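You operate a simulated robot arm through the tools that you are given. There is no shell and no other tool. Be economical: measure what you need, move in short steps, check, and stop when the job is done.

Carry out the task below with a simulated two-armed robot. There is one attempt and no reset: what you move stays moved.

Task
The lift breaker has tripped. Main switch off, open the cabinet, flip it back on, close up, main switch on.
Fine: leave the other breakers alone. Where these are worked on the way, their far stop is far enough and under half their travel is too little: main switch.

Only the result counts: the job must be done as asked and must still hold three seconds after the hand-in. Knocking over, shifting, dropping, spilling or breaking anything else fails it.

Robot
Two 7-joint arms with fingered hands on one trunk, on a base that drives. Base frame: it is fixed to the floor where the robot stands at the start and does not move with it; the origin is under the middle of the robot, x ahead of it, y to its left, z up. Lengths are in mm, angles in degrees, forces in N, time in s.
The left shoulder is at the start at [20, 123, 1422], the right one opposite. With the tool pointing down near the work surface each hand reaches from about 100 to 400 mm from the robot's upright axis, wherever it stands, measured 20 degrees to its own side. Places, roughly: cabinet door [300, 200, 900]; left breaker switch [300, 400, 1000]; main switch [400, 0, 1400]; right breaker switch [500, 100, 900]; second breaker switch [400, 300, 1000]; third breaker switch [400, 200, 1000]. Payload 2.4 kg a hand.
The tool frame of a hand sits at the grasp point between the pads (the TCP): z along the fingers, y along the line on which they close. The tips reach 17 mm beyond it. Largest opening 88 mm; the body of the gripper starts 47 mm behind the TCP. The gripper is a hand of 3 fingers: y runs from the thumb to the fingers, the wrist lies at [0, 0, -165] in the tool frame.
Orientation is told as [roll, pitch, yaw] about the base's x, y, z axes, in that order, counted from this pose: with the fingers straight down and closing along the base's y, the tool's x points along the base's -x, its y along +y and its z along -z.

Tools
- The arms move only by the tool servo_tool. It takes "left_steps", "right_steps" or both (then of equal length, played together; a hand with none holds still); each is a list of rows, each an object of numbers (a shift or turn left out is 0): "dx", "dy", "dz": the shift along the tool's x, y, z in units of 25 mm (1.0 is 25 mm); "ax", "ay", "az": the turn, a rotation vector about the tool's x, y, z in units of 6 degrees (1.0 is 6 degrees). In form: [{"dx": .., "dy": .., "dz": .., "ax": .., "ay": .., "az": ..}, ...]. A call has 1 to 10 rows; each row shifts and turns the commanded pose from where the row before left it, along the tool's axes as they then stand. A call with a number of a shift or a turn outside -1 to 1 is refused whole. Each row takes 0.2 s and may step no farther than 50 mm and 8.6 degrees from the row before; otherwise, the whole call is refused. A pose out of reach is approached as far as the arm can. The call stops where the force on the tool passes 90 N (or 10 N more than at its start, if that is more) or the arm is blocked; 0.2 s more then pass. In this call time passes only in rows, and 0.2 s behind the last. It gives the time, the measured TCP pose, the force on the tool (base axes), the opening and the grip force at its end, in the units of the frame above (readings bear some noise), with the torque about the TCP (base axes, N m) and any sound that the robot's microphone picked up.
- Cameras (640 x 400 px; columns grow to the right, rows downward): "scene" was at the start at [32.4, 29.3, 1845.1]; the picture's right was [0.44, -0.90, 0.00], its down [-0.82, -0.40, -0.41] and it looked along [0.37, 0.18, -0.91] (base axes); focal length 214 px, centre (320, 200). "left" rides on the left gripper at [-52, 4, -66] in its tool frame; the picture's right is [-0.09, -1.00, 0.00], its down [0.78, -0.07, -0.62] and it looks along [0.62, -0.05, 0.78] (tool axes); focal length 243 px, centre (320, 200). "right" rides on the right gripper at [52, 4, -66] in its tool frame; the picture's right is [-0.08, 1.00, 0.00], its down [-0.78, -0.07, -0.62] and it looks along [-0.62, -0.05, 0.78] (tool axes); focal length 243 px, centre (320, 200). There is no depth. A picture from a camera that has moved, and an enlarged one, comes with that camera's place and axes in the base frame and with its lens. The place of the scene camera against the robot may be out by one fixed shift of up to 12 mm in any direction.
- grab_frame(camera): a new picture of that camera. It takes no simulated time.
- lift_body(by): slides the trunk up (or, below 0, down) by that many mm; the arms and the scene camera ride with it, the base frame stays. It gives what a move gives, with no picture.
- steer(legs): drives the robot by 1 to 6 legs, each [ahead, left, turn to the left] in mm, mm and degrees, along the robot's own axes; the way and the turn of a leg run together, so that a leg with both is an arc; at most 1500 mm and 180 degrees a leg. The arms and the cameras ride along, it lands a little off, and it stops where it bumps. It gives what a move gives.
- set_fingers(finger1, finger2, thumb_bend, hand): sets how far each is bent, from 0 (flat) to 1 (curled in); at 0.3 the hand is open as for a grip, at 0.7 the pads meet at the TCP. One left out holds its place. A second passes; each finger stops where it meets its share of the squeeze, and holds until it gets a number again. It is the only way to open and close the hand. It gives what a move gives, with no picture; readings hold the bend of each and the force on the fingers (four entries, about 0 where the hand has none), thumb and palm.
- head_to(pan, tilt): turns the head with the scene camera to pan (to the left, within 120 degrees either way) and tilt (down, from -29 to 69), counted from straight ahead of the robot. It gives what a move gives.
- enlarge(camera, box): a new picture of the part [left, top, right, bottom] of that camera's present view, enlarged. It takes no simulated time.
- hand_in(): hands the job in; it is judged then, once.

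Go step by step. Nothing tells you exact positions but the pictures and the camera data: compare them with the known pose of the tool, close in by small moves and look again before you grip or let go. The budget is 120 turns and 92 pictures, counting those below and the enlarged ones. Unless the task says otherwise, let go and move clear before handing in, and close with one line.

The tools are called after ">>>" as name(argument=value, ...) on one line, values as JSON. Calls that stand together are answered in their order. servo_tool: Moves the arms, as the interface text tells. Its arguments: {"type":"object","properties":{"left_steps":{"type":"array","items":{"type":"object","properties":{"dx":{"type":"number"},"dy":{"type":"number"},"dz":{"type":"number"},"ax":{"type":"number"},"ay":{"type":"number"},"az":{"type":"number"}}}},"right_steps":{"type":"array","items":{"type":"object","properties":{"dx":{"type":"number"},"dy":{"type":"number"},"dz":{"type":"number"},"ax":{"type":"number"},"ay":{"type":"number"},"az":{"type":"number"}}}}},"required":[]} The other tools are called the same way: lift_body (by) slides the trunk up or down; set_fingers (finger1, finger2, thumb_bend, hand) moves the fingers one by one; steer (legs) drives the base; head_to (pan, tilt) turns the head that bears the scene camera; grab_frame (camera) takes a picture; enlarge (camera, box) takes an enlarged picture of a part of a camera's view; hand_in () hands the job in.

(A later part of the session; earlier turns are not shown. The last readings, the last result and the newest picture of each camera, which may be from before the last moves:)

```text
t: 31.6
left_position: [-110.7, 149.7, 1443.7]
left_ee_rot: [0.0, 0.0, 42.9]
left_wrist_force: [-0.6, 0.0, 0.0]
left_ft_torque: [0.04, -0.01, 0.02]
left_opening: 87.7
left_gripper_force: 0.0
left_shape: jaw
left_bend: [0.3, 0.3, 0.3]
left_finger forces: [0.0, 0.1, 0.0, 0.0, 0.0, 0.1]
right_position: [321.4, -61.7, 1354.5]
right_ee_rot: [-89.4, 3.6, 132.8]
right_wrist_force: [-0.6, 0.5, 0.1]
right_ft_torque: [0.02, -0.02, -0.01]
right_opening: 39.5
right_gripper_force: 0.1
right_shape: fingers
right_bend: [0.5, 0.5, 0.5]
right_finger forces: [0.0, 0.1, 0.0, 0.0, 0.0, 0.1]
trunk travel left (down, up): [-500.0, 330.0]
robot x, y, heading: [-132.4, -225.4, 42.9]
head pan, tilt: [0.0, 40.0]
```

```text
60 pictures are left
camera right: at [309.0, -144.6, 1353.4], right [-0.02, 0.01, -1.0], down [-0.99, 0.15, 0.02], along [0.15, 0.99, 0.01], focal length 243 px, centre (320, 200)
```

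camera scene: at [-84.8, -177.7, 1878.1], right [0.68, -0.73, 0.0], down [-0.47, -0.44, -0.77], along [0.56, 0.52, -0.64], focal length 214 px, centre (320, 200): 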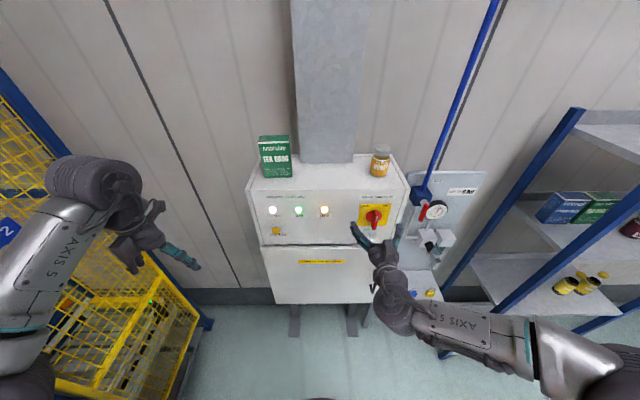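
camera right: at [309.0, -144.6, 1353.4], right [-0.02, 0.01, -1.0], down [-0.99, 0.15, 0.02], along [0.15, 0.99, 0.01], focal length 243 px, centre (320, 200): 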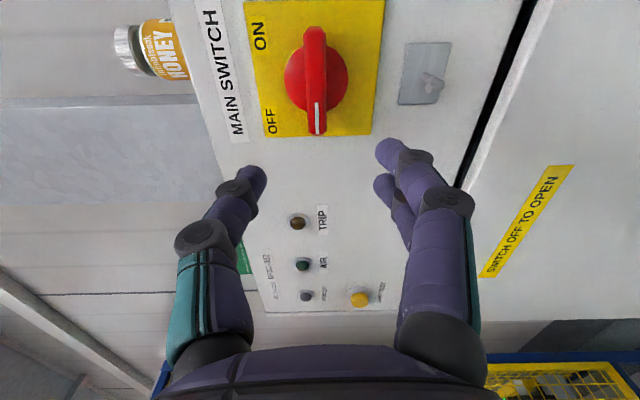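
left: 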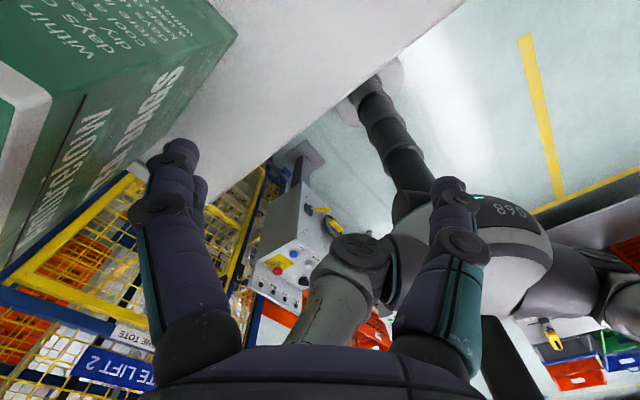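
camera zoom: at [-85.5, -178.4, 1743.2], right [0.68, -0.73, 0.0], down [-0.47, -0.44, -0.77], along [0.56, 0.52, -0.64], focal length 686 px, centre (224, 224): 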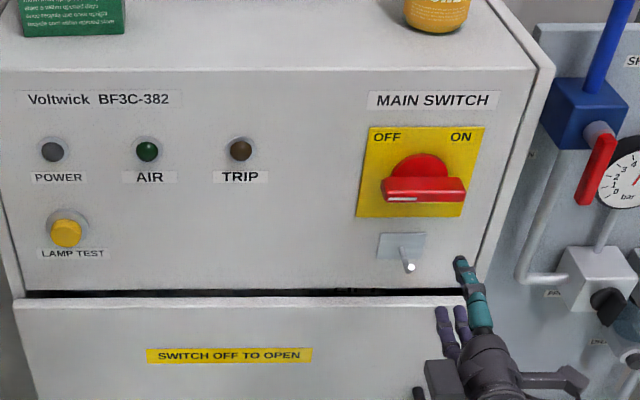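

The switch is OFF and all lamps are dark. Next I'll inspect the door handle and the latch fitting below the switch.

>>> head_to(pan=0, tilt=55)

>>> servo_tool(right_steps=[{"dx": 1}, {"dx": 1}, {"dx": 1}, {"dx": 1}])

>>> grab_frame(camera="scene")

>>> enlarge(camera="scene", box=[320, 90, 440, 165])

```text
t: 32.4
left_position: [-110.0, 149.6, 1442.7]
left_ee_rot: [0.0, 0.0, 43.0]
left_wrist_force: [-0.1, 0.0, -0.7]
left_ft_torque: [-0.02, 0.02, -0.03]
left_opening: 87.9
left_gripper_force: 0.1
left_shape: jaw
left_bend: [0.3, 0.3, 0.3]
left_finger forces: [0.1, 0.1, 0.0, 0.1, 0.1, 0.1]
right_position: [323.2, -60.0, 1353.3]
right_ee_rot: [-89.4, 3.6, 132.9]
right_wrist_force: [-0.3, -0.8, -0.2]
right_ft_torque: [0.02, -0.02, -0.01]
right_opening: 39.7
right_gripper_force: 0.1
right_shape: fingers
right_bend: [0.5, 0.5, 0.5]
right_finger forces: [0.0, 0.0, 0.0, 0.1, 0.0, 0.0]
trunk travel left (down, up): [-500.0, 330.0]
robot x, y, heading: [-129.1, -222.3, 43.2]
head pan, tilt: [0.0, 55.0]
```

```text
t: 33.4
left_position: [-109.8, 149.3, 1441.8]
left_ee_rot: [0.0, 0.1, 42.9]
left_wrist_force: [0.1, -0.8, -0.1]
left_ft_torque: [0.01, 0.05, 0.02]
left_opening: 87.9
left_gripper_force: 0.1
left_shape: jaw
left_bend: [0.3, 0.3, 0.3]
left_finger forces: [0.0, 0.1, 0.0, 0.0, 0.0, 0.0]
right_position: [393.7, -133.3, 1357.6]
right_ee_rot: [-89.5, 3.5, 132.9]
right_wrist_force: [-0.6, 0.4, 0.1]
right_ft_torque: [0.0, 0.0, 0.04]
right_opening: 39.7
right_gripper_force: 0.1
right_shape: fingers
right_bend: [0.5, 0.5, 0.5]
right_finger forces: [0.1, 0.0, 0.0, 0.0, 0.0, 0.0]
trunk travel left (down, up): [-500.0, 330.0]
robot x, y, heading: [-135.4, -226.4, 42.9]
head pan, tilt: [0.0, 55.0]
```

```text
59 pictures are left
camera scene: at [-94.3, -187.2, 1722.5], right [0.68, -0.73, 0.0], down [-0.6, -0.56, -0.57], along [0.42, 0.39, -0.82], focal length 214 px, centre (320, 200)
```

scene: 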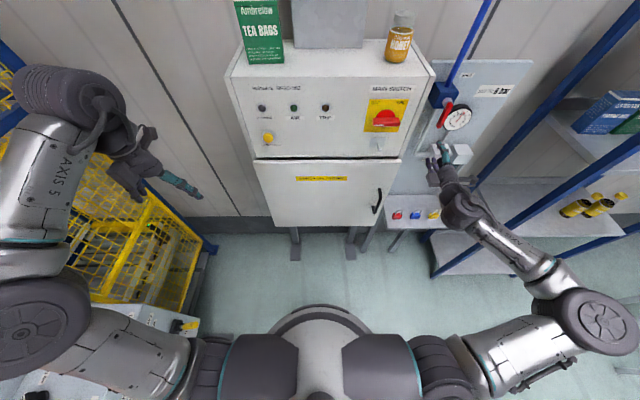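

```text
5.33 times, centred on (380, 128) of scene
camera zoom: at [-94.3, -187.2, 1722.5], right [0.68, -0.73, 0.0], down [-0.6, -0.56, -0.57], along [0.42, 0.39, -0.82], focal length 1144 px, centre (0, 587)
```

zoom: 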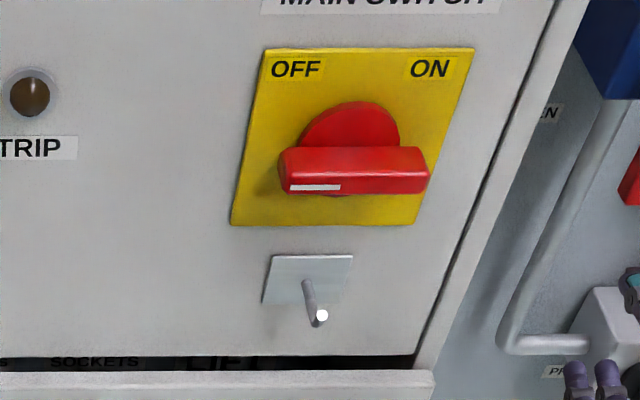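

The fitting is just a lockout pin, so I'll leave it. The bow handle is vertical at about r=303, z≈1010, near the door's right edge. I'll turn the hand back to horizontal closing, then descend to it.

>>> servo_tool(right_steps=[{"az": 1}, {"az": 1}, {"az": 1}, {"az": 1}, {"az": 1}, {"az": 1}, {"az": 1}, {"az": 1}, {"az": 1}, {"az": 1}])

>>> servo_tool(right_steps=[{"az": 1}, {"az": 1}, {"az": 1}, {"az": 1}, {"az": 1}, {"dx": 1, "dy": 0.4}, {"dx": 1, "dy": 0.4}, {"dx": 1, "dy": 0.4}, {"dx": 1, "dy": 0.4}, {"dx": 1, "dy": 0.4}])

>>> servo_tool(right_steps=[{"dx": 1}, {"dx": 1}, {"dx": 1}, {"dx": 1}, {"dx": 1}, {"dx": 1}, {"dx": 1}, {"dx": 1}, {"dx": 0.8}])

>>> grab_frame(camera="scene")

>>> grab_frame(camera="right")

```text
t: 35.6
left_position: [-109.7, 149.5, 1442.5]
left_ee_rot: [0.0, 0.0, 42.9]
left_wrist_force: [0.4, -0.4, -0.7]
left_ft_torque: [0.03, -0.02, 0.0]
left_opening: 88.0
left_gripper_force: 0.1
left_shape: jaw
left_bend: [0.3, 0.3, 0.3]
left_finger forces: [0.1, 0.0, 0.0, 0.0, 0.0, 0.0]
right_position: [392.0, -133.4, 1359.0]
right_ee_rot: [-89.0, -56.6, 132.0]
right_wrist_force: [-0.6, 0.1, -1.1]
right_ft_torque: [0.02, 0.01, -0.01]
right_opening: 39.6
right_gripper_force: 0.0
right_shape: fingers
right_bend: [0.5, 0.5, 0.5]
right_finger forces: [0.0, 0.1, 0.0, 0.1, 0.0, 0.0]
trunk travel left (down, up): [-500.0, 330.0]
robot x, y, heading: [-128.6, -225.5, 43.0]
head pan, tilt: [0.0, 55.0]
```

```text
t: 37.8
left_position: [-109.4, 149.9, 1444.3]
left_ee_rot: [0.0, 0.0, 42.9]
left_wrist_force: [0.5, 0.1, 0.7]
left_ft_torque: [-0.01, 0.02, 0.0]
left_opening: 87.7
left_gripper_force: 0.1
left_shape: jaw
left_bend: [0.3, 0.3, 0.3]
left_finger forces: [0.0, 0.1, 0.1, 0.1, 0.0, 0.1]
right_position: [370.0, -114.4, 1314.2]
right_ee_rot: [-79.4, -86.3, 122.6]
right_wrist_force: [0.5, -0.5, -0.2]
right_ft_torque: [0.05, -0.01, 0.01]
right_opening: 39.7
right_gripper_force: 0.2
right_shape: fingers
right_bend: [0.5, 0.5, 0.5]
right_finger forces: [0.0, 0.1, 0.0, 0.0, 0.0, 0.0]
right hand out of reach, approached as far as the arm can: row 7, 8, 9, 10
trunk travel left (down, up): [-500.0, 330.0]
robot x, y, heading: [-133.6, -227.9, 42.9]
head pan, tilt: [0.0, 55.0]
```

```text
t: 39.8
left_position: [-109.8, 150.2, 1442.9]
left_ee_rot: [0.0, 0.0, 42.9]
left_wrist_force: [-0.5, 0.3, 0.1]
left_ft_torque: [0.01, 0.03, -0.03]
left_opening: 87.9
left_gripper_force: 0.0
left_shape: jaw
left_bend: [0.3, 0.3, 0.3]
left_finger forces: [0.1, 0.0, 0.0, 0.0, 0.0, 0.0]
right_position: [370.9, -114.0, 1312.3]
right_ee_rot: [-79.3, -86.4, 122.5]
right_wrist_force: [0.0, -0.4, 0.5]
right_ft_torque: [-0.03, -0.04, 0.02]
right_opening: 39.3
right_gripper_force: 0.1
right_shape: fingers
right_bend: [0.5, 0.5, 0.5]
right_finger forces: [0.0, 0.1, 0.1, 0.0, 0.0, 0.0]
right hand out of reach, approached as far as the arm can: row 1, 2, 3, 4, 5, 6, 7, 8, 9
trunk travel left (down, up): [-500.0, 330.0]
robot x, y, heading: [-131.2, -227.2, 42.9]
head pan, tilt: [0.0, 55.0]
```

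```text
57 pictures are left
camera scene: at [-94.4, -186.8, 1722.5], right [0.68, -0.73, 0.0], down [-0.6, -0.56, -0.57], along [0.42, 0.39, -0.82], focal length 214 px, centre (320, 200)
```

scene: 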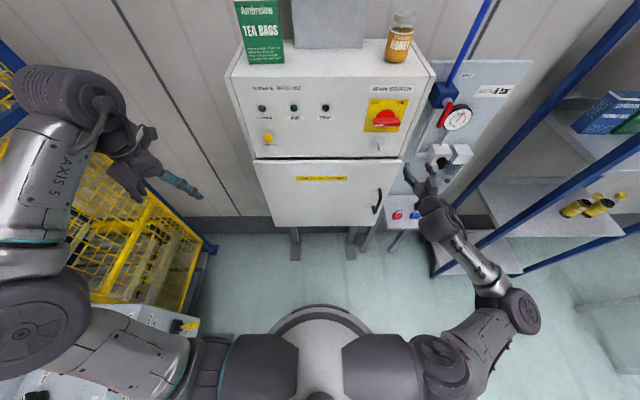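

```text
56 pictures are left
camera right: at [319.9, -158.8, 1262.8], right [-0.68, 0.73, 0.02], down [-0.44, -0.43, 0.79], along [0.59, 0.53, 0.61], focal length 243 px, centre (320, 200)
```

right: 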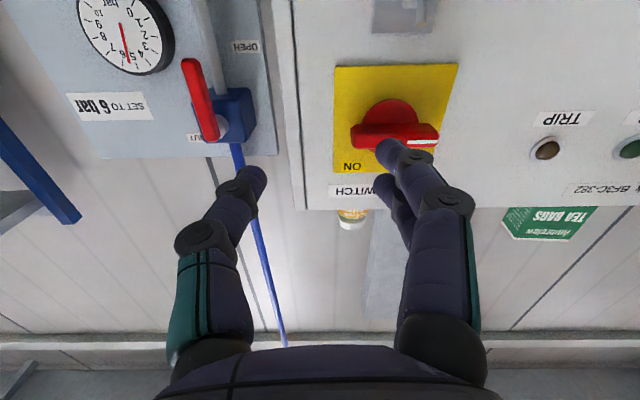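

The posture limits the descent again, so lowering the trunk is the way. First I'll check clearance under the left elbow.

>>> head_to(pan=75, tilt=60)

>>> grab_frame(camera="scene")

>>> head_to(pan=-60, tilt=60)

>>> grab_frame(camera="scene")

```text
t: 41.3
left_position: [-109.5, 148.8, 1442.5]
left_ee_rot: [0.0, -0.1, 42.9]
left_wrist_force: [-0.1, 0.4, -0.9]
left_ft_torque: [0.0, -0.01, 0.0]
left_opening: 88.0
left_gripper_force: 0.0
left_shape: jaw
left_bend: [0.3, 0.3, 0.3]
left_finger forces: [0.0, 0.1, 0.1, 0.1, 0.0, 0.0]
right_position: [369.1, -114.8, 1314.2]
right_ee_rot: [-79.4, -86.3, 122.6]
right_wrist_force: [0.0, -0.8, 0.7]
right_ft_torque: [-0.01, -0.03, 0.02]
right_opening: 39.7
right_gripper_force: 0.0
right_shape: fingers
right_bend: [0.5, 0.5, 0.5]
right_finger forces: [0.1, 0.1, 0.0, 0.0, 0.1, 0.0]
trunk travel left (down, up): [-500.0, 330.0]
robot x, y, heading: [-129.8, -223.2, 42.9]
head pan, tilt: [75.0, 60.0]
```

```text
55 pictures are left
camera scene: at [-178.4, -176.9, 1716.4], right [0.88, 0.47, 0.0], down [0.4, -0.77, -0.5], along [-0.23, 0.44, -0.87], focal length 214 px, centre (320, 200)
```

scene: 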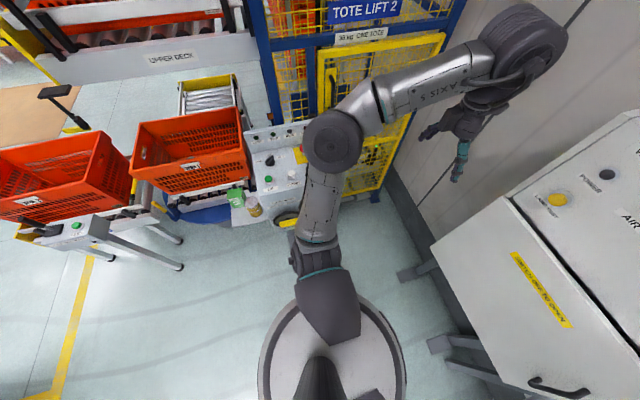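

```text
t: 43.5
left_position: [-110.0, 150.1, 1443.1]
left_ee_rot: [0.0, 0.0, 42.9]
left_wrist_force: [0.2, 0.3, 0.0]
left_ft_torque: [-0.01, 0.0, -0.01]
left_opening: 87.8
left_gripper_force: 0.2
left_shape: jaw
left_bend: [0.3, 0.3, 0.3]
left_finger forces: [0.1, 0.1, 0.1, 0.1, 0.0, 0.0]
right_position: [370.5, -114.8, 1314.4]
right_ee_rot: [-79.5, -86.3, 122.6]
right_wrist_force: [-0.4, 0.5, 0.6]
right_ft_torque: [0.01, 0.01, 0.0]
right_opening: 39.5
right_gripper_force: 0.0
right_shape: fingers
right_bend: [0.5, 0.5, 0.5]
right_finger forces: [0.0, 0.0, 0.0, 0.0, 0.1, 0.0]
trunk travel left (down, up): [-500.0, 330.0]
robot x, y, heading: [-134.0, -224.2, 43.1]
head pan, tilt: [-60.0, 60.0]
```

```text
54 pictures are left
camera scene: at [-83.6, -255.4, 1716.4], right [-0.29, -0.96, 0.0], down [-0.83, 0.25, -0.5], along [0.48, -0.15, -0.87], focal length 214 px, centre (320, 200)
```

scene: 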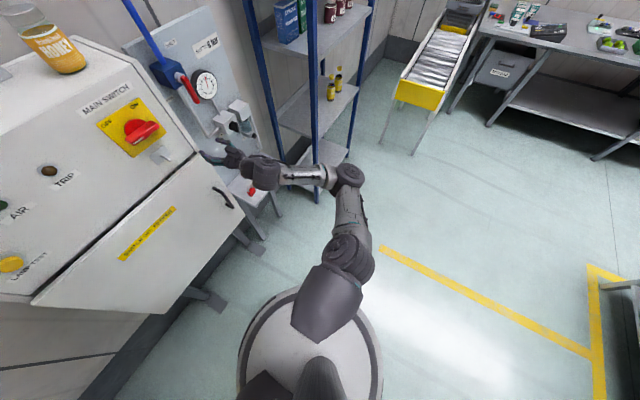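

Clearance is fine all around. I'll lower the trunk by 300 mm, leaving the hand at handle height.

>>> lift_body(by=-300)

>>> head_to(pan=0, tilt=45)

>>> grab_frame(camera="scene")

>>> grab_frame(camera="right")

```text
t: 46.5
left_position: [-109.9, 149.0, 1143.0]
left_ee_rot: [-0.1, 0.0, 42.9]
left_wrist_force: [0.3, 0.1, 0.5]
left_ft_torque: [-0.02, 0.02, 0.0]
left_opening: 88.0
left_gripper_force: 0.0
left_shape: jaw
left_bend: [0.3, 0.3, 0.3]
left_finger forces: [0.1, 0.0, 0.1, 0.0, 0.0, 0.0]
right_position: [369.5, -115.0, 1013.2]
right_ee_rot: [-79.6, -86.3, 122.7]
right_wrist_force: [0.1, 0.4, -0.3]
right_ft_torque: [0.04, -0.03, 0.02]
right_opening: 39.6
right_gripper_force: 0.1
right_shape: fingers
right_bend: [0.5, 0.5, 0.5]
right_finger forces: [0.0, 0.0, 0.1, 0.0, 0.1, 0.0]
trunk travel left (down, up): [-200.0, 630.0]
robot x, y, heading: [-132.6, -222.2, 43.0]
head pan, tilt: [-60.0, 60.0]
```

```text
t: 47.8
left_position: [-110.7, 148.9, 1142.6]
left_ee_rot: [0.0, 0.0, 42.8]
left_wrist_force: [0.4, 1.0, 0.1]
left_ft_torque: [0.03, 0.0, -0.01]
left_opening: 87.9
left_gripper_force: 0.1
left_shape: jaw
left_bend: [0.3, 0.3, 0.3]
left_finger forces: [0.0, 0.0, 0.0, 0.0, 0.0, 0.0]
right_position: [370.3, -114.9, 1014.6]
right_ee_rot: [-79.5, -86.3, 122.6]
right_wrist_force: [0.2, -0.4, -0.2]
right_ft_torque: [0.02, 0.01, -0.02]
right_opening: 39.4
right_gripper_force: 0.1
right_shape: fingers
right_bend: [0.5, 0.5, 0.5]
right_finger forces: [0.0, 0.1, 0.0, 0.0, 0.0, 0.0]
trunk travel left (down, up): [-200.0, 630.0]
robot x, y, heading: [-133.6, -224.1, 43.0]
head pan, tilt: [0.0, 45.0]
```

```text
53 pictures are left
camera scene: at [-87.7, -180.6, 1435.9], right [0.68, -0.73, 0.0], down [-0.52, -0.48, -0.71], along [0.52, 0.48, -0.71], focal length 214 px, centre (320, 200)
```

scene: 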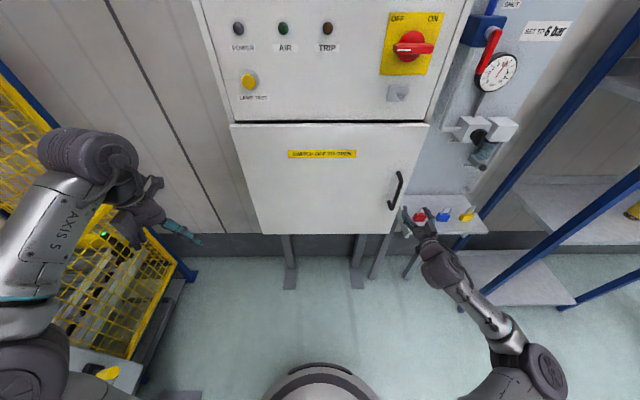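

```text
52 pictures are left
camera right: at [319.9, -158.8, 962.8], right [-0.68, 0.73, 0.02], down [-0.44, -0.43, 0.79], along [0.59, 0.53, 0.61], focal length 243 px, centre (320, 200)
```

right: 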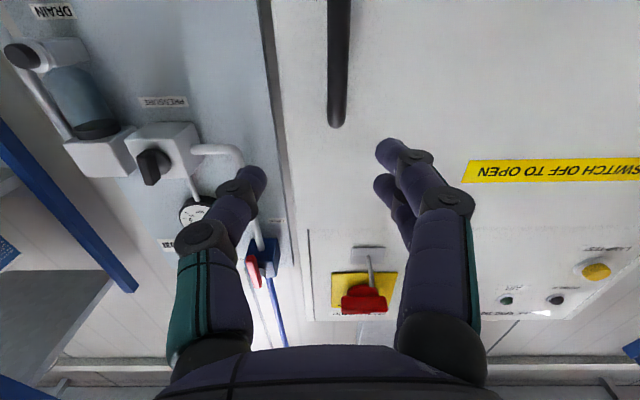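

The handle is at about r=321, z 885–1037, D≈320. I'll open the hand, lower 40 mm, shift left 14 mm and approach.

>>> set_fingers(hand="right", finger1=0.35, finger2=0.35, thumb_bend=0.35)

>>> lift_body(by=-40)

>>> servo_tool(right_steps=[{"dy": 0.56, "dz": 0.5}, {"dz": 0.8}, {"dz": 0.8}, {"dz": 0.8}])

>>> grab_frame(camera="right")

>>> enlarge(camera="scene", box=[320, 100, 480, 200])

```text
t: 48.8
left_position: [-109.9, 149.4, 1142.7]
left_ee_rot: [0.0, 0.0, 42.9]
left_wrist_force: [-0.9, 1.0, 0.3]
left_ft_torque: [0.01, 0.03, 0.01]
left_opening: 88.1
left_gripper_force: 0.1
left_shape: jaw
left_bend: [0.3, 0.3, 0.3]
left_finger forces: [0.0, 0.0, 0.0, 0.0, 0.0, 0.0]
right_position: [370.2, -114.8, 1012.9]
right_ee_rot: [-79.4, -86.3, 122.6]
right_wrist_force: [0.3, 0.2, 0.7]
right_ft_torque: [-0.02, 0.0, 0.01]
right_opening: 73.0
right_gripper_force: 0.0
right_shape: fingers
right_bend: [0.35, 0.35, 0.35]
right_finger forces: [0.0, 0.0, 0.0, 0.1, 0.1, 0.0]
trunk travel left (down, up): [-200.0, 630.0]
robot x, y, heading: [-130.5, -226.5, 43.0]
head pan, tilt: [0.0, 45.0]
```

```text
t: 49.6
left_position: [-108.8, 150.2, 1102.7]
left_ee_rot: [0.1, 0.1, 42.9]
left_wrist_force: [0.1, 0.2, 0.2]
left_ft_torque: [0.01, 0.01, 0.02]
left_opening: 88.1
left_gripper_force: 0.0
left_shape: jaw
left_bend: [0.3, 0.3, 0.3]
left_finger forces: [0.0, 0.0, 0.1, 0.0, 0.1, 0.0]
right_position: [368.8, -115.3, 974.4]
right_ee_rot: [-79.5, -86.2, 122.7]
right_wrist_force: [0.0, -0.4, -0.2]
right_ft_torque: [0.0, -0.01, 0.03]
right_opening: 73.2
right_gripper_force: 0.1
right_shape: fingers
right_bend: [0.35, 0.35, 0.35]
right_finger forces: [0.0, 0.1, 0.1, 0.0, 0.0, 0.0]
trunk travel left (down, up): [-160.0, 670.0]
robot x, y, heading: [-132.8, -223.7, 42.9]
head pan, tilt: [0.0, 45.0]
```

```text
t: 50.6
left_position: [-110.3, 150.3, 1103.2]
left_ee_rot: [0.0, 0.0, 42.9]
left_wrist_force: [0.3, -0.3, 0.2]
left_ft_torque: [0.01, -0.01, 0.01]
left_opening: 87.8
left_gripper_force: 0.1
left_shape: jaw
left_bend: [0.3, 0.3, 0.3]
left_finger forces: [0.0, 0.1, 0.0, 0.0, 0.0, 0.0]
right_position: [413.1, -63.4, 973.0]
right_ee_rot: [-79.2, -86.3, 122.5]
right_wrist_force: [0.1, 1.1, -0.2]
right_ft_torque: [0.02, -0.01, -0.02]
right_opening: 73.5
right_gripper_force: 0.0
right_shape: fingers
right_bend: [0.35, 0.35, 0.35]
right_finger forces: [0.0, 0.0, 0.0, 0.1, 0.0, 0.0]
right hand out of reach, approached as far as the arm can: row 1
trunk travel left (down, up): [-160.0, 670.0]
robot x, y, heading: [-134.2, -225.6, 42.7]
head pan, tilt: [0.0, 45.0]
```

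```text
51 pictures are left
camera right: at [364.7, -108.6, 922.4], right [-0.68, 0.73, 0.02], down [-0.44, -0.43, 0.79], along [0.59, 0.53, 0.61], focal length 243 px, centre (320, 200)
```

right: 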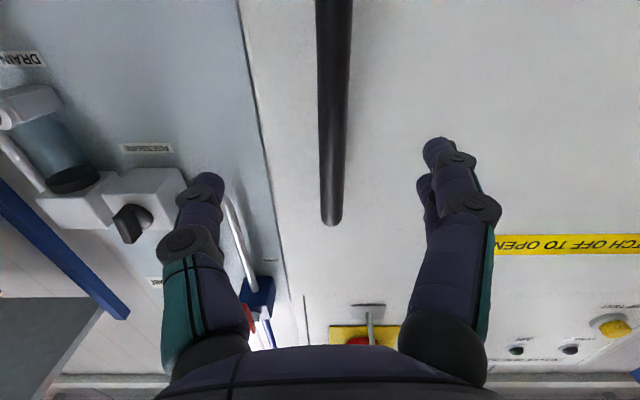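

```text
4.00 times, centred on (400, 150) of scene
camera zoom: at [-87.7, -180.5, 1395.9], right [0.68, -0.73, 0.0], down [-0.52, -0.48, -0.71], along [0.52, 0.48, -0.71], focal length 858 px, centre (0, 400)
```

zoom: 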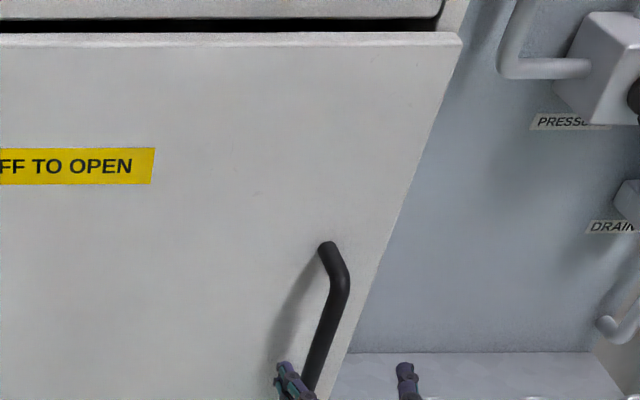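

Handle bar at D≈315, r≈321; the TCP is 55 mm short of it. I'll go in 52 mm, shift 5 mm left, and close.

>>> servo_tool(right_steps=[{"dy": 0.2, "dz": 0.7}, {"dz": 0.7}, {"dz": 0.7}])

>>> set_fingers(hand="right", finger1=0.9, finger2=0.9, thumb_bend=0.9)

>>> grab_frame(camera="right")

```text
t: 51.4
left_position: [-109.6, 150.1, 1102.6]
left_ee_rot: [0.0, 0.0, 43.0]
left_wrist_force: [0.3, 0.9, -0.2]
left_ft_torque: [0.01, 0.0, 0.01]
left_opening: 88.0
left_gripper_force: 0.1
left_shape: jaw
left_bend: [0.3, 0.3, 0.3]
left_finger forces: [0.0, 0.0, 0.0, 0.1, 0.0, 0.0]
right_position: [445.8, -27.8, 974.7]
right_ee_rot: [-79.0, -86.3, 122.2]
right_wrist_force: [-0.1, -0.1, 1.0]
right_ft_torque: [0.0, 0.0, -0.01]
right_opening: 73.6
right_gripper_force: 0.1
right_shape: fingers
right_bend: [0.35, 0.35, 0.35]
right_finger forces: [0.0, 0.0, 0.0, 0.1, 0.0, 0.0]
right hand out of reach, approached as far as the arm can: row 1
trunk travel left (down, up): [-160.0, 670.0]
robot x, y, heading: [-134.0, -222.3, 42.9]
head pan, tilt: [0.0, 45.0]
```

```text
t: 52.4
left_position: [-109.4, 150.2, 1102.7]
left_ee_rot: [0.1, 0.0, 42.9]
left_wrist_force: [1.0, 0.2, -0.3]
left_ft_torque: [0.0, -0.01, 0.02]
left_opening: 88.0
left_gripper_force: 0.0
left_shape: jaw
left_bend: [0.3, 0.3, 0.3]
left_finger forces: [0.0, 0.0, 0.1, 0.0, 0.0, 0.1]
right_position: [444.9, -28.2, 976.3]
right_ee_rot: [-79.0, -86.2, 122.2]
right_wrist_force: [2.3, 1.1, 0.7]
right_ft_torque: [-0.01, 0.0, -0.03]
right_opening: 0.0
right_gripper_force: 0.0
right_shape: fingers
right_bend: [0.87, 0.87, 0.86]
right_finger forces: [0.1, 0.0, 0.1, 0.1, 0.0, 0.0]
trunk travel left (down, up): [-160.0, 670.0]
robot x, y, heading: [-130.9, -227.2, 43.0]
head pan, tilt: [0.0, 45.0]
```

```text
49 pictures are left
camera right: at [394.7, -72.5, 923.8], right [-0.68, 0.73, 0.02], down [-0.43, -0.43, 0.79], along [0.59, 0.53, 0.61], focal length 243 px, centre (320, 200)
```

right: 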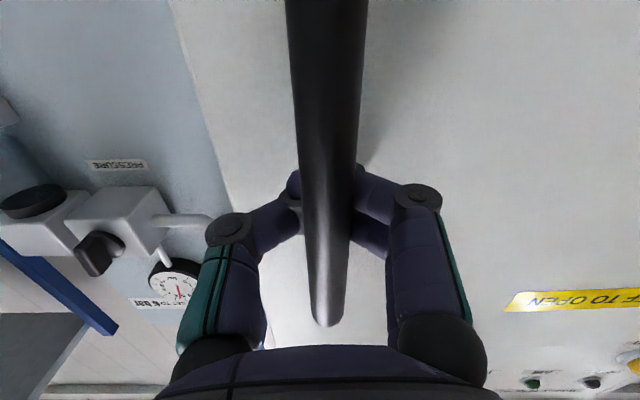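

The fingers are hooked closed behind the bar. I'll pull with the arm first, gently.

>>> servo_tool(right_steps=[{"dz": -0.6}, {"dz": -0.6}, {"dz": -0.6}, {"dz": -0.6}])

>>> enlarge(camera="scene", box=[220, 60, 460, 210])

```text
t: 53.4
left_position: [-111.4, 151.8, 1101.7]
left_ee_rot: [-0.1, 0.0, 42.9]
left_wrist_force: [0.5, 0.2, 0.2]
left_ft_torque: [-0.01, 0.0, -0.02]
left_opening: 87.8
left_gripper_force: 0.1
left_shape: jaw
left_bend: [0.3, 0.3, 0.3]
left_finger forces: [0.0, 0.0, 0.1, 0.0, 0.1, 0.0]
right_position: [401.2, -65.3, 974.7]
right_ee_rot: [-75.1, -86.2, 118.8]
right_wrist_force: [-8.8, 16.0, -1.3]
right_ft_torque: [0.03, 0.0, -0.26]
right_opening: 0.3
right_gripper_force: 8.5
right_shape: fingers
right_bend: [0.87, 0.87, 0.86]
right_finger forces: [9.8, 7.6, 0.1, 0.0, 0.0, 0.0]
trunk travel left (down, up): [-160.0, 670.0]
robot x, y, heading: [-128.6, -224.0, 42.7]
head pan, tilt: [0.0, 45.0]
```

```text
2.67 times, centred on (340, 135) of scene
camera zoom: at [-89.3, -177.6, 1395.8], right [0.68, -0.73, 0.0], down [-0.52, -0.48, -0.71], along [0.52, 0.48, -0.71], focal length 572 px, centre (267, 373)
```

zoom: 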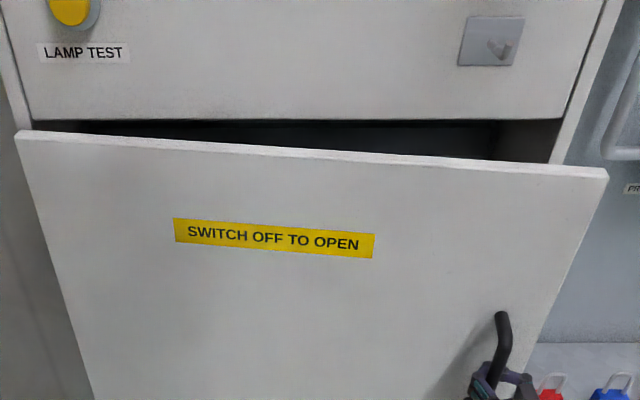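

The door opens, hinged on its left. I'll keep it hooked and drive back and left along its arc.

>>> steer(legs=[[-100, 0, 0]])

>>> steer(legs=[[-95, 60, 0]])

>>> grab_frame(camera="scene")

```text
t: 54.5
left_position: [-191.9, 91.2, 1100.0]
left_ee_rot: [-0.4, 0.0, 43.6]
left_wrist_force: [-0.1, -0.7, 0.4]
left_ft_torque: [-0.07, 0.04, 0.0]
left_opening: 88.0
left_gripper_force: 0.1
left_shape: jaw
left_bend: [0.3, 0.3, 0.3]
left_finger forces: [0.1, 0.1, 0.0, 0.1, 0.0, 0.0]
right_position: [321.9, -119.5, 975.2]
right_ee_rot: [-76.5, -85.8, 121.1]
right_wrist_force: [-15.9, 51.7, 1.7]
right_ft_torque: [0.2, 0.1, -1.73]
right_opening: 6.9
right_gripper_force: 24.5
right_shape: fingers
right_bend: [0.82, 0.83, 0.9]
right_finger forces: [26.2, 23.8, 0.0, 0.0, 0.0, 0.0]
trunk travel left (down, up): [-160.0, 670.0]
robot x, y, heading: [-201.5, -294.1, 43.8]
head pan, tilt: [0.0, 45.0]
```

```text
t: 55.7
left_position: [-302.2, 70.5, 1100.4]
left_ee_rot: [-0.3, 0.1, 43.9]
left_wrist_force: [-0.3, 0.2, 0.7]
left_ft_torque: [0.02, -0.02, 0.02]
left_opening: 88.1
left_gripper_force: 0.1
left_shape: jaw
left_bend: [0.3, 0.3, 0.3]
left_finger forces: [0.1, 0.0, 0.1, 0.0, 0.1, 0.0]
right_position: [210.7, -138.2, 974.1]
right_ee_rot: [-75.5, -86.0, 120.5]
right_wrist_force: [-4.7, 62.5, 6.7]
right_ft_torque: [0.26, 0.25, -2.05]
right_opening: 2.8
right_gripper_force: 26.8
right_shape: fingers
right_bend: [0.83, 0.84, 0.9]
right_finger forces: [28.2, 25.3, 0.0, 0.0, 0.1, 0.0]
trunk travel left (down, up): [-160.0, 670.0]
robot x, y, heading: [-314.6, -310.3, 43.9]
head pan, tilt: [0.0, 45.0]
```

```text
47 pictures are left
camera scene: at [-275.0, -258.0, 1395.6], right [0.69, -0.72, 0.01], down [-0.51, -0.5, -0.7], along [0.51, 0.48, -0.71], focal length 214 px, centre (320, 200)
```

scene: 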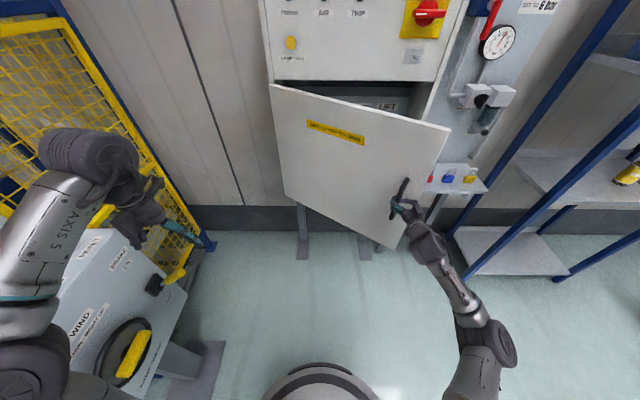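

The door is about 36° open; the left arm is getting near the console, so I'll stop driving that way. I'll relax the side load and release the handle, then push the door further from inside.

>>> servo_tool(right_steps=[{"dy": 0.6, "dz": -0.2}, {"dy": 0.4}])

>>> set_fingers(hand="right", finger1=0.3, finger2=0.3, thumb_bend=0.3)

>>> grab_frame(camera="right")

```text
t: 56.3
left_position: [-302.9, 67.6, 1102.5]
left_ee_rot: [-0.2, 0.2, 44.0]
left_wrist_force: [-0.4, -0.2, -0.4]
left_ft_torque: [0.03, -0.03, 0.01]
left_opening: 87.8
left_gripper_force: 0.0
left_shape: jaw
left_bend: [0.3, 0.3, 0.3]
left_finger forces: [0.1, 0.0, 0.0, 0.0, 0.0, 0.1]
right_position: [210.1, -137.5, 974.2]
right_ee_rot: [-75.9, -86.0, 121.3]
right_wrist_force: [-3.4, 46.1, 3.7]
right_ft_torque: [0.15, 0.12, -1.41]
right_opening: 0.5
right_gripper_force: 20.6
right_shape: fingers
right_bend: [0.84, 0.85, 0.9]
right_finger forces: [21.8, 19.3, 0.1, 0.1, 0.1, 0.0]
right hand out of reach, approached as far as the arm can: row 1, 2
trunk travel left (down, up): [-160.0, 670.0]
robot x, y, heading: [-316.1, -310.3, 43.9]
head pan, tilt: [0.0, 45.0]
```

```text
t: 57.3
left_position: [-301.5, 62.8, 1102.1]
left_ee_rot: [0.0, 0.0, 43.9]
left_wrist_force: [-0.2, -0.3, 0.0]
left_ft_torque: [0.0, 0.01, -0.02]
left_opening: 87.8
left_gripper_force: 0.0
left_shape: jaw
left_bend: [0.3, 0.3, 0.3]
left_finger forces: [0.0, 0.0, 0.1, 0.0, 0.0, 0.1]
right_position: [211.7, -144.4, 975.7]
right_ee_rot: [-77.4, -86.4, 122.4]
right_wrist_force: [-2.0, 9.5, -0.1]
right_ft_torque: [0.02, 0.01, -0.08]
right_opening: 61.7
right_gripper_force: 4.5
right_shape: fingers
right_bend: [0.51, 0.51, 0.3]
right_finger forces: [4.8, 4.9, 0.0, 0.0, 0.0, 0.0]
trunk travel left (down, up): [-160.0, 670.0]
robot x, y, heading: [-320.3, -310.1, 43.8]
head pan, tilt: [0.0, 45.0]
```

```text
46 pictures are left
camera right: at [163.3, -190.4, 923.9], right [-0.71, 0.71, 0.02], down [-0.42, -0.44, 0.79], along [0.57, 0.55, 0.61], focal length 243 px, centre (320, 200)
```

right: 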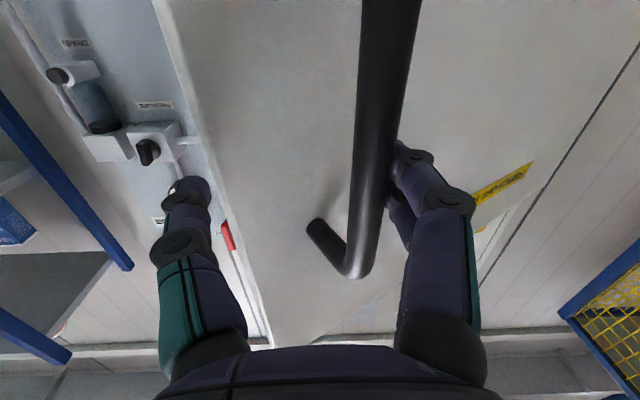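

The left fingers still touch the bar's left side. I'll withdraw straight back, which slides them off.

>>> servo_tool(right_steps=[{"dz": -0.8}, {"dz": -0.8}, {"dz": -0.8}])

>>> grab_frame(camera="scene")

```text
t: 58.1
left_position: [-301.3, 61.1, 1103.0]
left_ee_rot: [0.0, 0.0, 43.8]
left_wrist_force: [0.0, 0.6, -0.9]
left_ft_torque: [0.01, 0.0, -0.01]
left_opening: 87.8
left_gripper_force: 0.0
left_shape: jaw
left_bend: [0.3, 0.3, 0.3]
left_finger forces: [0.0, 0.0, 0.0, 0.0, 0.0, 0.0]
right_position: [170.8, -188.7, 975.4]
right_ee_rot: [-77.5, -86.4, 122.2]
right_wrist_force: [0.7, -1.0, -0.7]
right_ft_torque: [-0.01, 0.03, -0.03]
right_opening: 50.6
right_gripper_force: 0.0
right_shape: fingers
right_bend: [0.61, 0.62, 0.3]
right_finger forces: [0.0, 0.1, 0.0, 0.1, 0.0, 0.0]
trunk travel left (down, up): [-160.0, 670.0]
robot x, y, heading: [-316.9, -314.0, 43.8]
head pan, tilt: [0.0, 45.0]
```

```text
45 pictures are left
camera scene: at [-273.6, -268.3, 1395.9], right [0.69, -0.72, 0.0], down [-0.51, -0.49, -0.71], along [0.51, 0.49, -0.71], focal length 214 px, centre (320, 200)
```

scene: 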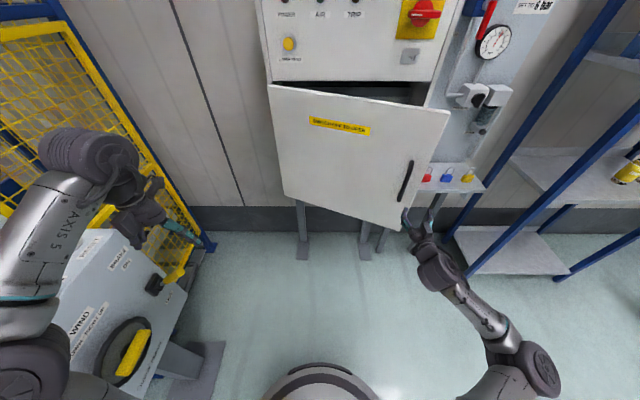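

The fingers are clear. The door stands about 26° open with its edge near r=305, D=125. I'll narrow the hand, shift right, then drive forward so the hand passes the door's free edge.

>>> set_fingers(hand="right", finger1=0.7, finger2=0.7, thumb_bend=0.7)

>>> servo_tool(right_steps=[{"dy": -1}, {"dy": -1}])

>>> steer(legs=[[0, -80, 0], [170, 0, -0.8]])

>>> grab_frame(camera="scene")

>>> grab_frame(camera="right")

```text
t: 59.1
left_position: [-301.2, 60.5, 1103.0]
left_ee_rot: [0.1, 0.0, 43.9]
left_wrist_force: [0.0, 1.0, -0.2]
left_ft_torque: [0.01, -0.05, 0.0]
left_opening: 88.0
left_gripper_force: 0.0
left_shape: jaw
left_bend: [0.3, 0.3, 0.3]
left_finger forces: [0.0, 0.1, 0.0, 0.0, 0.0, 0.1]
right_position: [169.7, -186.8, 975.6]
right_ee_rot: [-77.5, -86.4, 122.5]
right_wrist_force: [-0.4, -0.4, 0.0]
right_ft_torque: [-0.01, 0.03, 0.0]
right_opening: 0.0
right_gripper_force: 0.2
right_shape: fingers
right_bend: [0.7, 0.7, 0.7]
right_finger forces: [0.0, 0.1, 0.1, 0.1, 0.1, 0.0]
trunk travel left (down, up): [-160.0, 670.0]
robot x, y, heading: [-314.1, -312.5, 44.0]
head pan, tilt: [0.0, 45.0]
```

```text
t: 59.7
left_position: [-301.4, 60.5, 1102.8]
left_ee_rot: [0.0, -0.1, 43.9]
left_wrist_force: [-0.1, 0.1, 1.5]
left_ft_torque: [0.0, 0.0, 0.02]
left_opening: 88.0
left_gripper_force: 0.0
left_shape: jaw
left_bend: [0.3, 0.3, 0.3]
left_finger forces: [0.0, 0.1, 0.1, 0.0, 0.1, 0.2]
right_position: [205.5, -224.1, 979.6]
right_ee_rot: [-78.4, -86.5, 123.4]
right_wrist_force: [0.0, 0.3, -0.8]
right_ft_torque: [0.0, 0.0, 0.0]
right_opening: 0.1
right_gripper_force: 0.0
right_shape: fingers
right_bend: [0.7, 0.7, 0.7]
right_finger forces: [0.0, 0.1, 0.0, 0.1, 0.1, 0.1]
trunk travel left (down, up): [-160.0, 670.0]
robot x, y, heading: [-317.0, -313.3, 43.9]
head pan, tilt: [0.0, 45.0]
```

```text
t: 61.9
left_position: [-116.4, 123.9, 1101.7]
left_ee_rot: [0.0, 0.1, 43.0]
left_wrist_force: [0.1, 1.3, 0.4]
left_ft_torque: [0.0, 0.04, -0.03]
left_opening: 88.0
left_gripper_force: 0.1
left_shape: jaw
left_bend: [0.3, 0.3, 0.3]
left_finger forces: [0.1, 0.0, 0.0, 0.1, 0.1, 0.0]
right_position: [387.6, -167.0, 978.0]
right_ee_rot: [-77.8, -86.3, 122.1]
right_wrist_force: [-0.4, 0.3, -0.3]
right_ft_torque: [0.02, 0.03, 0.01]
right_opening: 0.0
right_gripper_force: 0.1
right_shape: fingers
right_bend: [0.7, 0.7, 0.7]
right_finger forces: [0.0, 0.0, 0.0, 0.0, 0.0, 0.0]
trunk travel left (down, up): [-160.0, 670.0]
robot x, y, heading: [-133.3, -247.4, 43.6]
head pan, tilt: [0.0, 45.0]
```

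```text
44 pictures are left
camera scene: at [-92.8, -206.2, 1395.9], right [0.68, -0.73, 0.0], down [-0.52, -0.48, -0.71], along [0.52, 0.48, -0.71], focal length 214 px, centre (320, 200)
```

scene: 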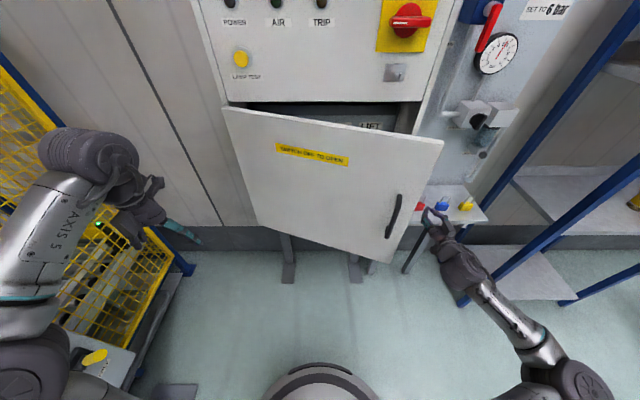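

```text
43 pictures are left
camera right: at [337.4, -212.3, 927.2], right [-0.7, 0.72, 0.02], down [-0.43, -0.44, 0.79], along [0.58, 0.54, 0.61], focal length 243 px, centre (320, 200)
```

right: 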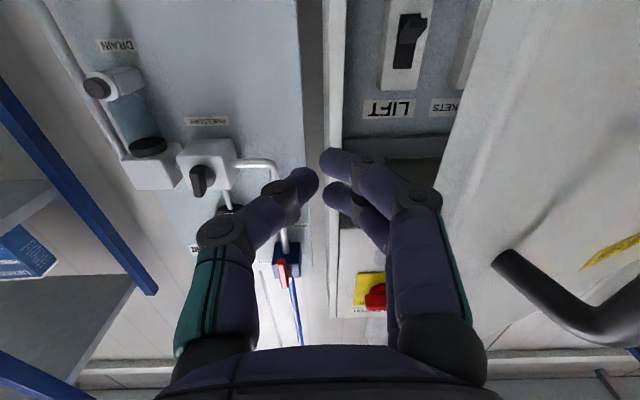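

I can see the LIFT breaker (rightmost) through the gap, at about r=285, z=948. Now I'll sweep the hand left to push the door open.

>>> servo_tool(right_steps=[{"dz": 1}, {"dy": 1}, {"dy": 1}, {"dy": 1}, {"dy": 1}, {"dy": 1}, {"dy": 1}, {"dy": 1}, {"dy": 1}, {"dy": 1}])

>>> grab_frame(camera="scene")

```text
t: 64.1
left_position: [-96.3, 117.1, 1105.7]
left_ee_rot: [0.4, -0.3, 41.3]
left_wrist_force: [0.2, -0.7, -0.2]
left_ft_torque: [0.04, 0.01, 0.02]
left_opening: 87.9
left_gripper_force: 0.1
left_shape: jaw
left_bend: [0.3, 0.3, 0.3]
left_finger forces: [0.0, 0.1, 0.1, 0.0, 0.0, 0.1]
right_position: [382.1, -132.8, 975.6]
right_ee_rot: [-78.5, -86.8, 120.7]
right_wrist_force: [21.8, -49.8, 4.2]
right_ft_torque: [0.0, 0.1, 1.19]
right_opening: 0.2
right_gripper_force: 26.9
right_shape: fingers
right_bend: [0.63, 0.63, 0.68]
right_finger forces: [25.8, 28.5, 0.1, 0.1, 0.0, 0.0]
right hand out of reach, approached as far as the arm can: row 4, 5, 6, 7, 8, 9, 10
trunk travel left (down, up): [-160.0, 670.0]
robot x, y, heading: [-129.0, -247.3, 41.6]
head pan, tilt: [0.0, 45.0]
```

```text
42 pictures are left
camera scene: at [-83.0, -214.7, 1396.1], right [0.66, -0.75, -0.01], down [-0.53, -0.46, -0.71], along [0.53, 0.47, -0.71], focal length 214 px, centre (320, 200)
```

scene: 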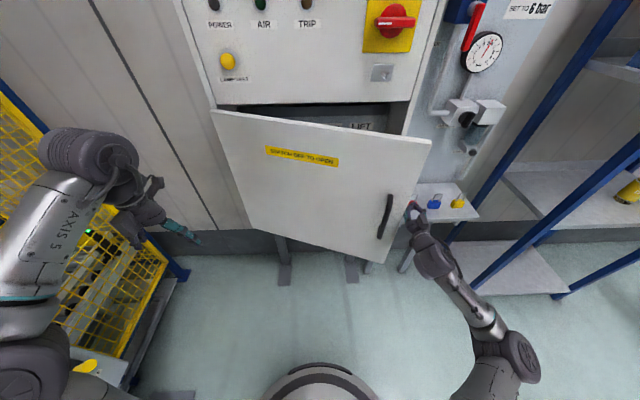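

The fingers are pushing on the edge itself. I'll back off to the right and go deeper, so the hand is behind the door, then sweep by turning the base.

>>> servo_tool(right_steps=[{"dy": -1}, {"dy": -0.8}, {"dz": 1}, {"dz": 1}, {"dz": 0.8}])

>>> grab_frame(camera="scene")

```text
t: 65.3
left_position: [-115.7, 123.2, 1102.4]
left_ee_rot: [0.0, 0.0, 43.2]
left_wrist_force: [0.5, -0.1, -0.9]
left_ft_torque: [0.02, 0.0, -0.04]
left_opening: 87.9
left_gripper_force: 0.0
left_shape: jaw
left_bend: [0.3, 0.3, 0.3]
left_finger forces: [0.0, 0.1, 0.1, 0.1, 0.1, 0.0]
right_position: [451.9, -96.8, 978.9]
right_ee_rot: [-78.4, -86.3, 122.6]
right_wrist_force: [0.4, 0.6, 0.0]
right_ft_torque: [0.0, 0.04, -0.03]
right_opening: 0.0
right_gripper_force: 0.1
right_shape: fingers
right_bend: [0.7, 0.7, 0.7]
right_finger forces: [0.0, 0.1, 0.0, 0.0, 0.1, 0.0]
trunk travel left (down, up): [-160.0, 670.0]
robot x, y, heading: [-135.8, -253.0, 43.2]
head pan, tilt: [0.0, 45.0]
```

```text
41 pictures are left
camera scene: at [-92.9, -206.2, 1395.9], right [0.68, -0.73, 0.0], down [-0.52, -0.48, -0.71], along [0.52, 0.48, -0.71], focal length 214 px, centre (320, 200)
```

scene: 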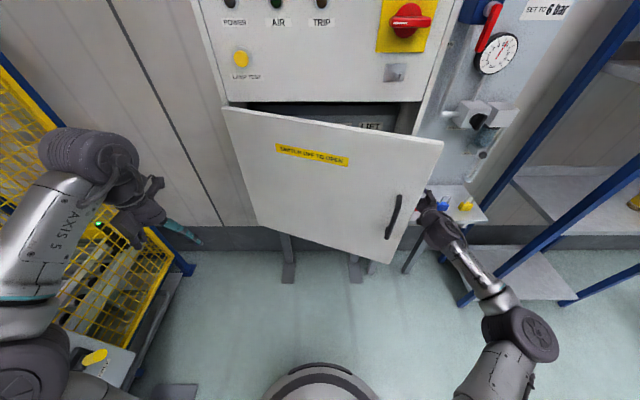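

The hand is well behind the door edge now. I'll turn the base left a little, with a slight reverse, to sweep the door.

>>> steer(legs=[[-50, 0, 11]])

>>> grab_frame(camera="scene")

```text
t: 66.2
left_position: [-161.0, 105.2, 1103.0]
left_ee_rot: [0.0, -0.1, 47.8]
left_wrist_force: [-0.8, 0.8, 0.3]
left_ft_torque: [-0.02, -0.02, -0.03]
left_opening: 87.9
left_gripper_force: 0.1
left_shape: jaw
left_bend: [0.3, 0.3, 0.3]
left_finger forces: [0.0, 0.0, 0.0, 0.1, 0.0, 0.0]
right_position: [430.8, -76.4, 980.3]
right_ee_rot: [-78.8, -86.4, 126.0]
right_wrist_force: [3.5, -9.3, -5.2]
right_ft_torque: [0.31, -0.42, 0.88]
right_opening: 0.3
right_gripper_force: 0.0
right_shape: fingers
right_bend: [0.7, 0.7, 0.7]
right_finger forces: [0.0, 0.0, 0.0, 0.1, 0.0, 0.1]
trunk travel left (down, up): [-160.0, 670.0]
robot x, y, heading: [-149.0, -267.7, 47.7]
head pan, tilt: [0.0, 45.0]
stopped in leg 1: the robot was blocked; the commanded pose is now the measured one
```

```text
40 pictures are left
camera scene: at [-111.3, -222.4, 1396.0], right [0.74, -0.67, 0.0], down [-0.48, -0.52, -0.71], along [0.48, 0.52, -0.71], focal length 214 px, centre (320, 200)
```

scene: 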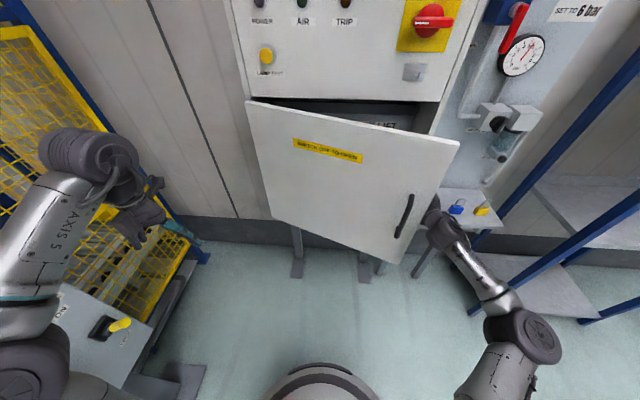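

The forearm side met the door edge. Instead I'll yaw the hand left to hook the fingers behind the door, and then pull it open.

>>> servo_tool(right_steps=[{"dy": -0.6}, {"ax": -1}, {"ax": -1}, {"ax": -1}, {"ax": -1}, {"ax": -1}, {"ax": -1}, {"ax": -1}, {"ax": -1}])

>>> grab_frame(camera="scene")

```text
t: 68.2
left_position: [-162.2, 107.4, 1102.3]
left_ee_rot: [0.0, 0.0, 47.9]
left_wrist_force: [0.3, 0.0, 0.4]
left_ft_torque: [0.01, 0.02, 0.0]
left_opening: 87.9
left_gripper_force: 0.0
left_shape: jaw
left_bend: [0.3, 0.3, 0.3]
left_finger forces: [0.0, 0.0, 0.0, 0.1, 0.0, 0.0]
right_position: [421.9, -83.5, 979.6]
right_ee_rot: [-29.5, -86.5, 125.0]
right_wrist_force: [0.7, -1.2, -0.6]
right_ft_torque: [-0.03, -0.01, -0.02]
right_opening: 0.0
right_gripper_force: 0.0
right_shape: fingers
right_bend: [0.7, 0.7, 0.7]
right_finger forces: [0.0, 0.0, 0.1, 0.0, 0.0, 0.0]
right hand out of reach, approached as far as the arm can: row 9
trunk travel left (down, up): [-160.0, 670.0]
robot x, y, heading: [-152.9, -270.0, 47.9]
head pan, tilt: [0.0, 45.0]
```

```text
39 pictures are left
camera scene: at [-110.8, -219.8, 1395.9], right [0.74, -0.67, 0.0], down [-0.47, -0.52, -0.71], along [0.47, 0.52, -0.71], focal length 214 px, centre (320, 200)
```

scene: 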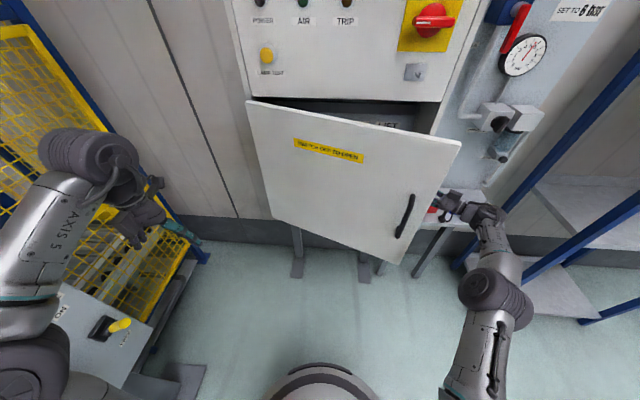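

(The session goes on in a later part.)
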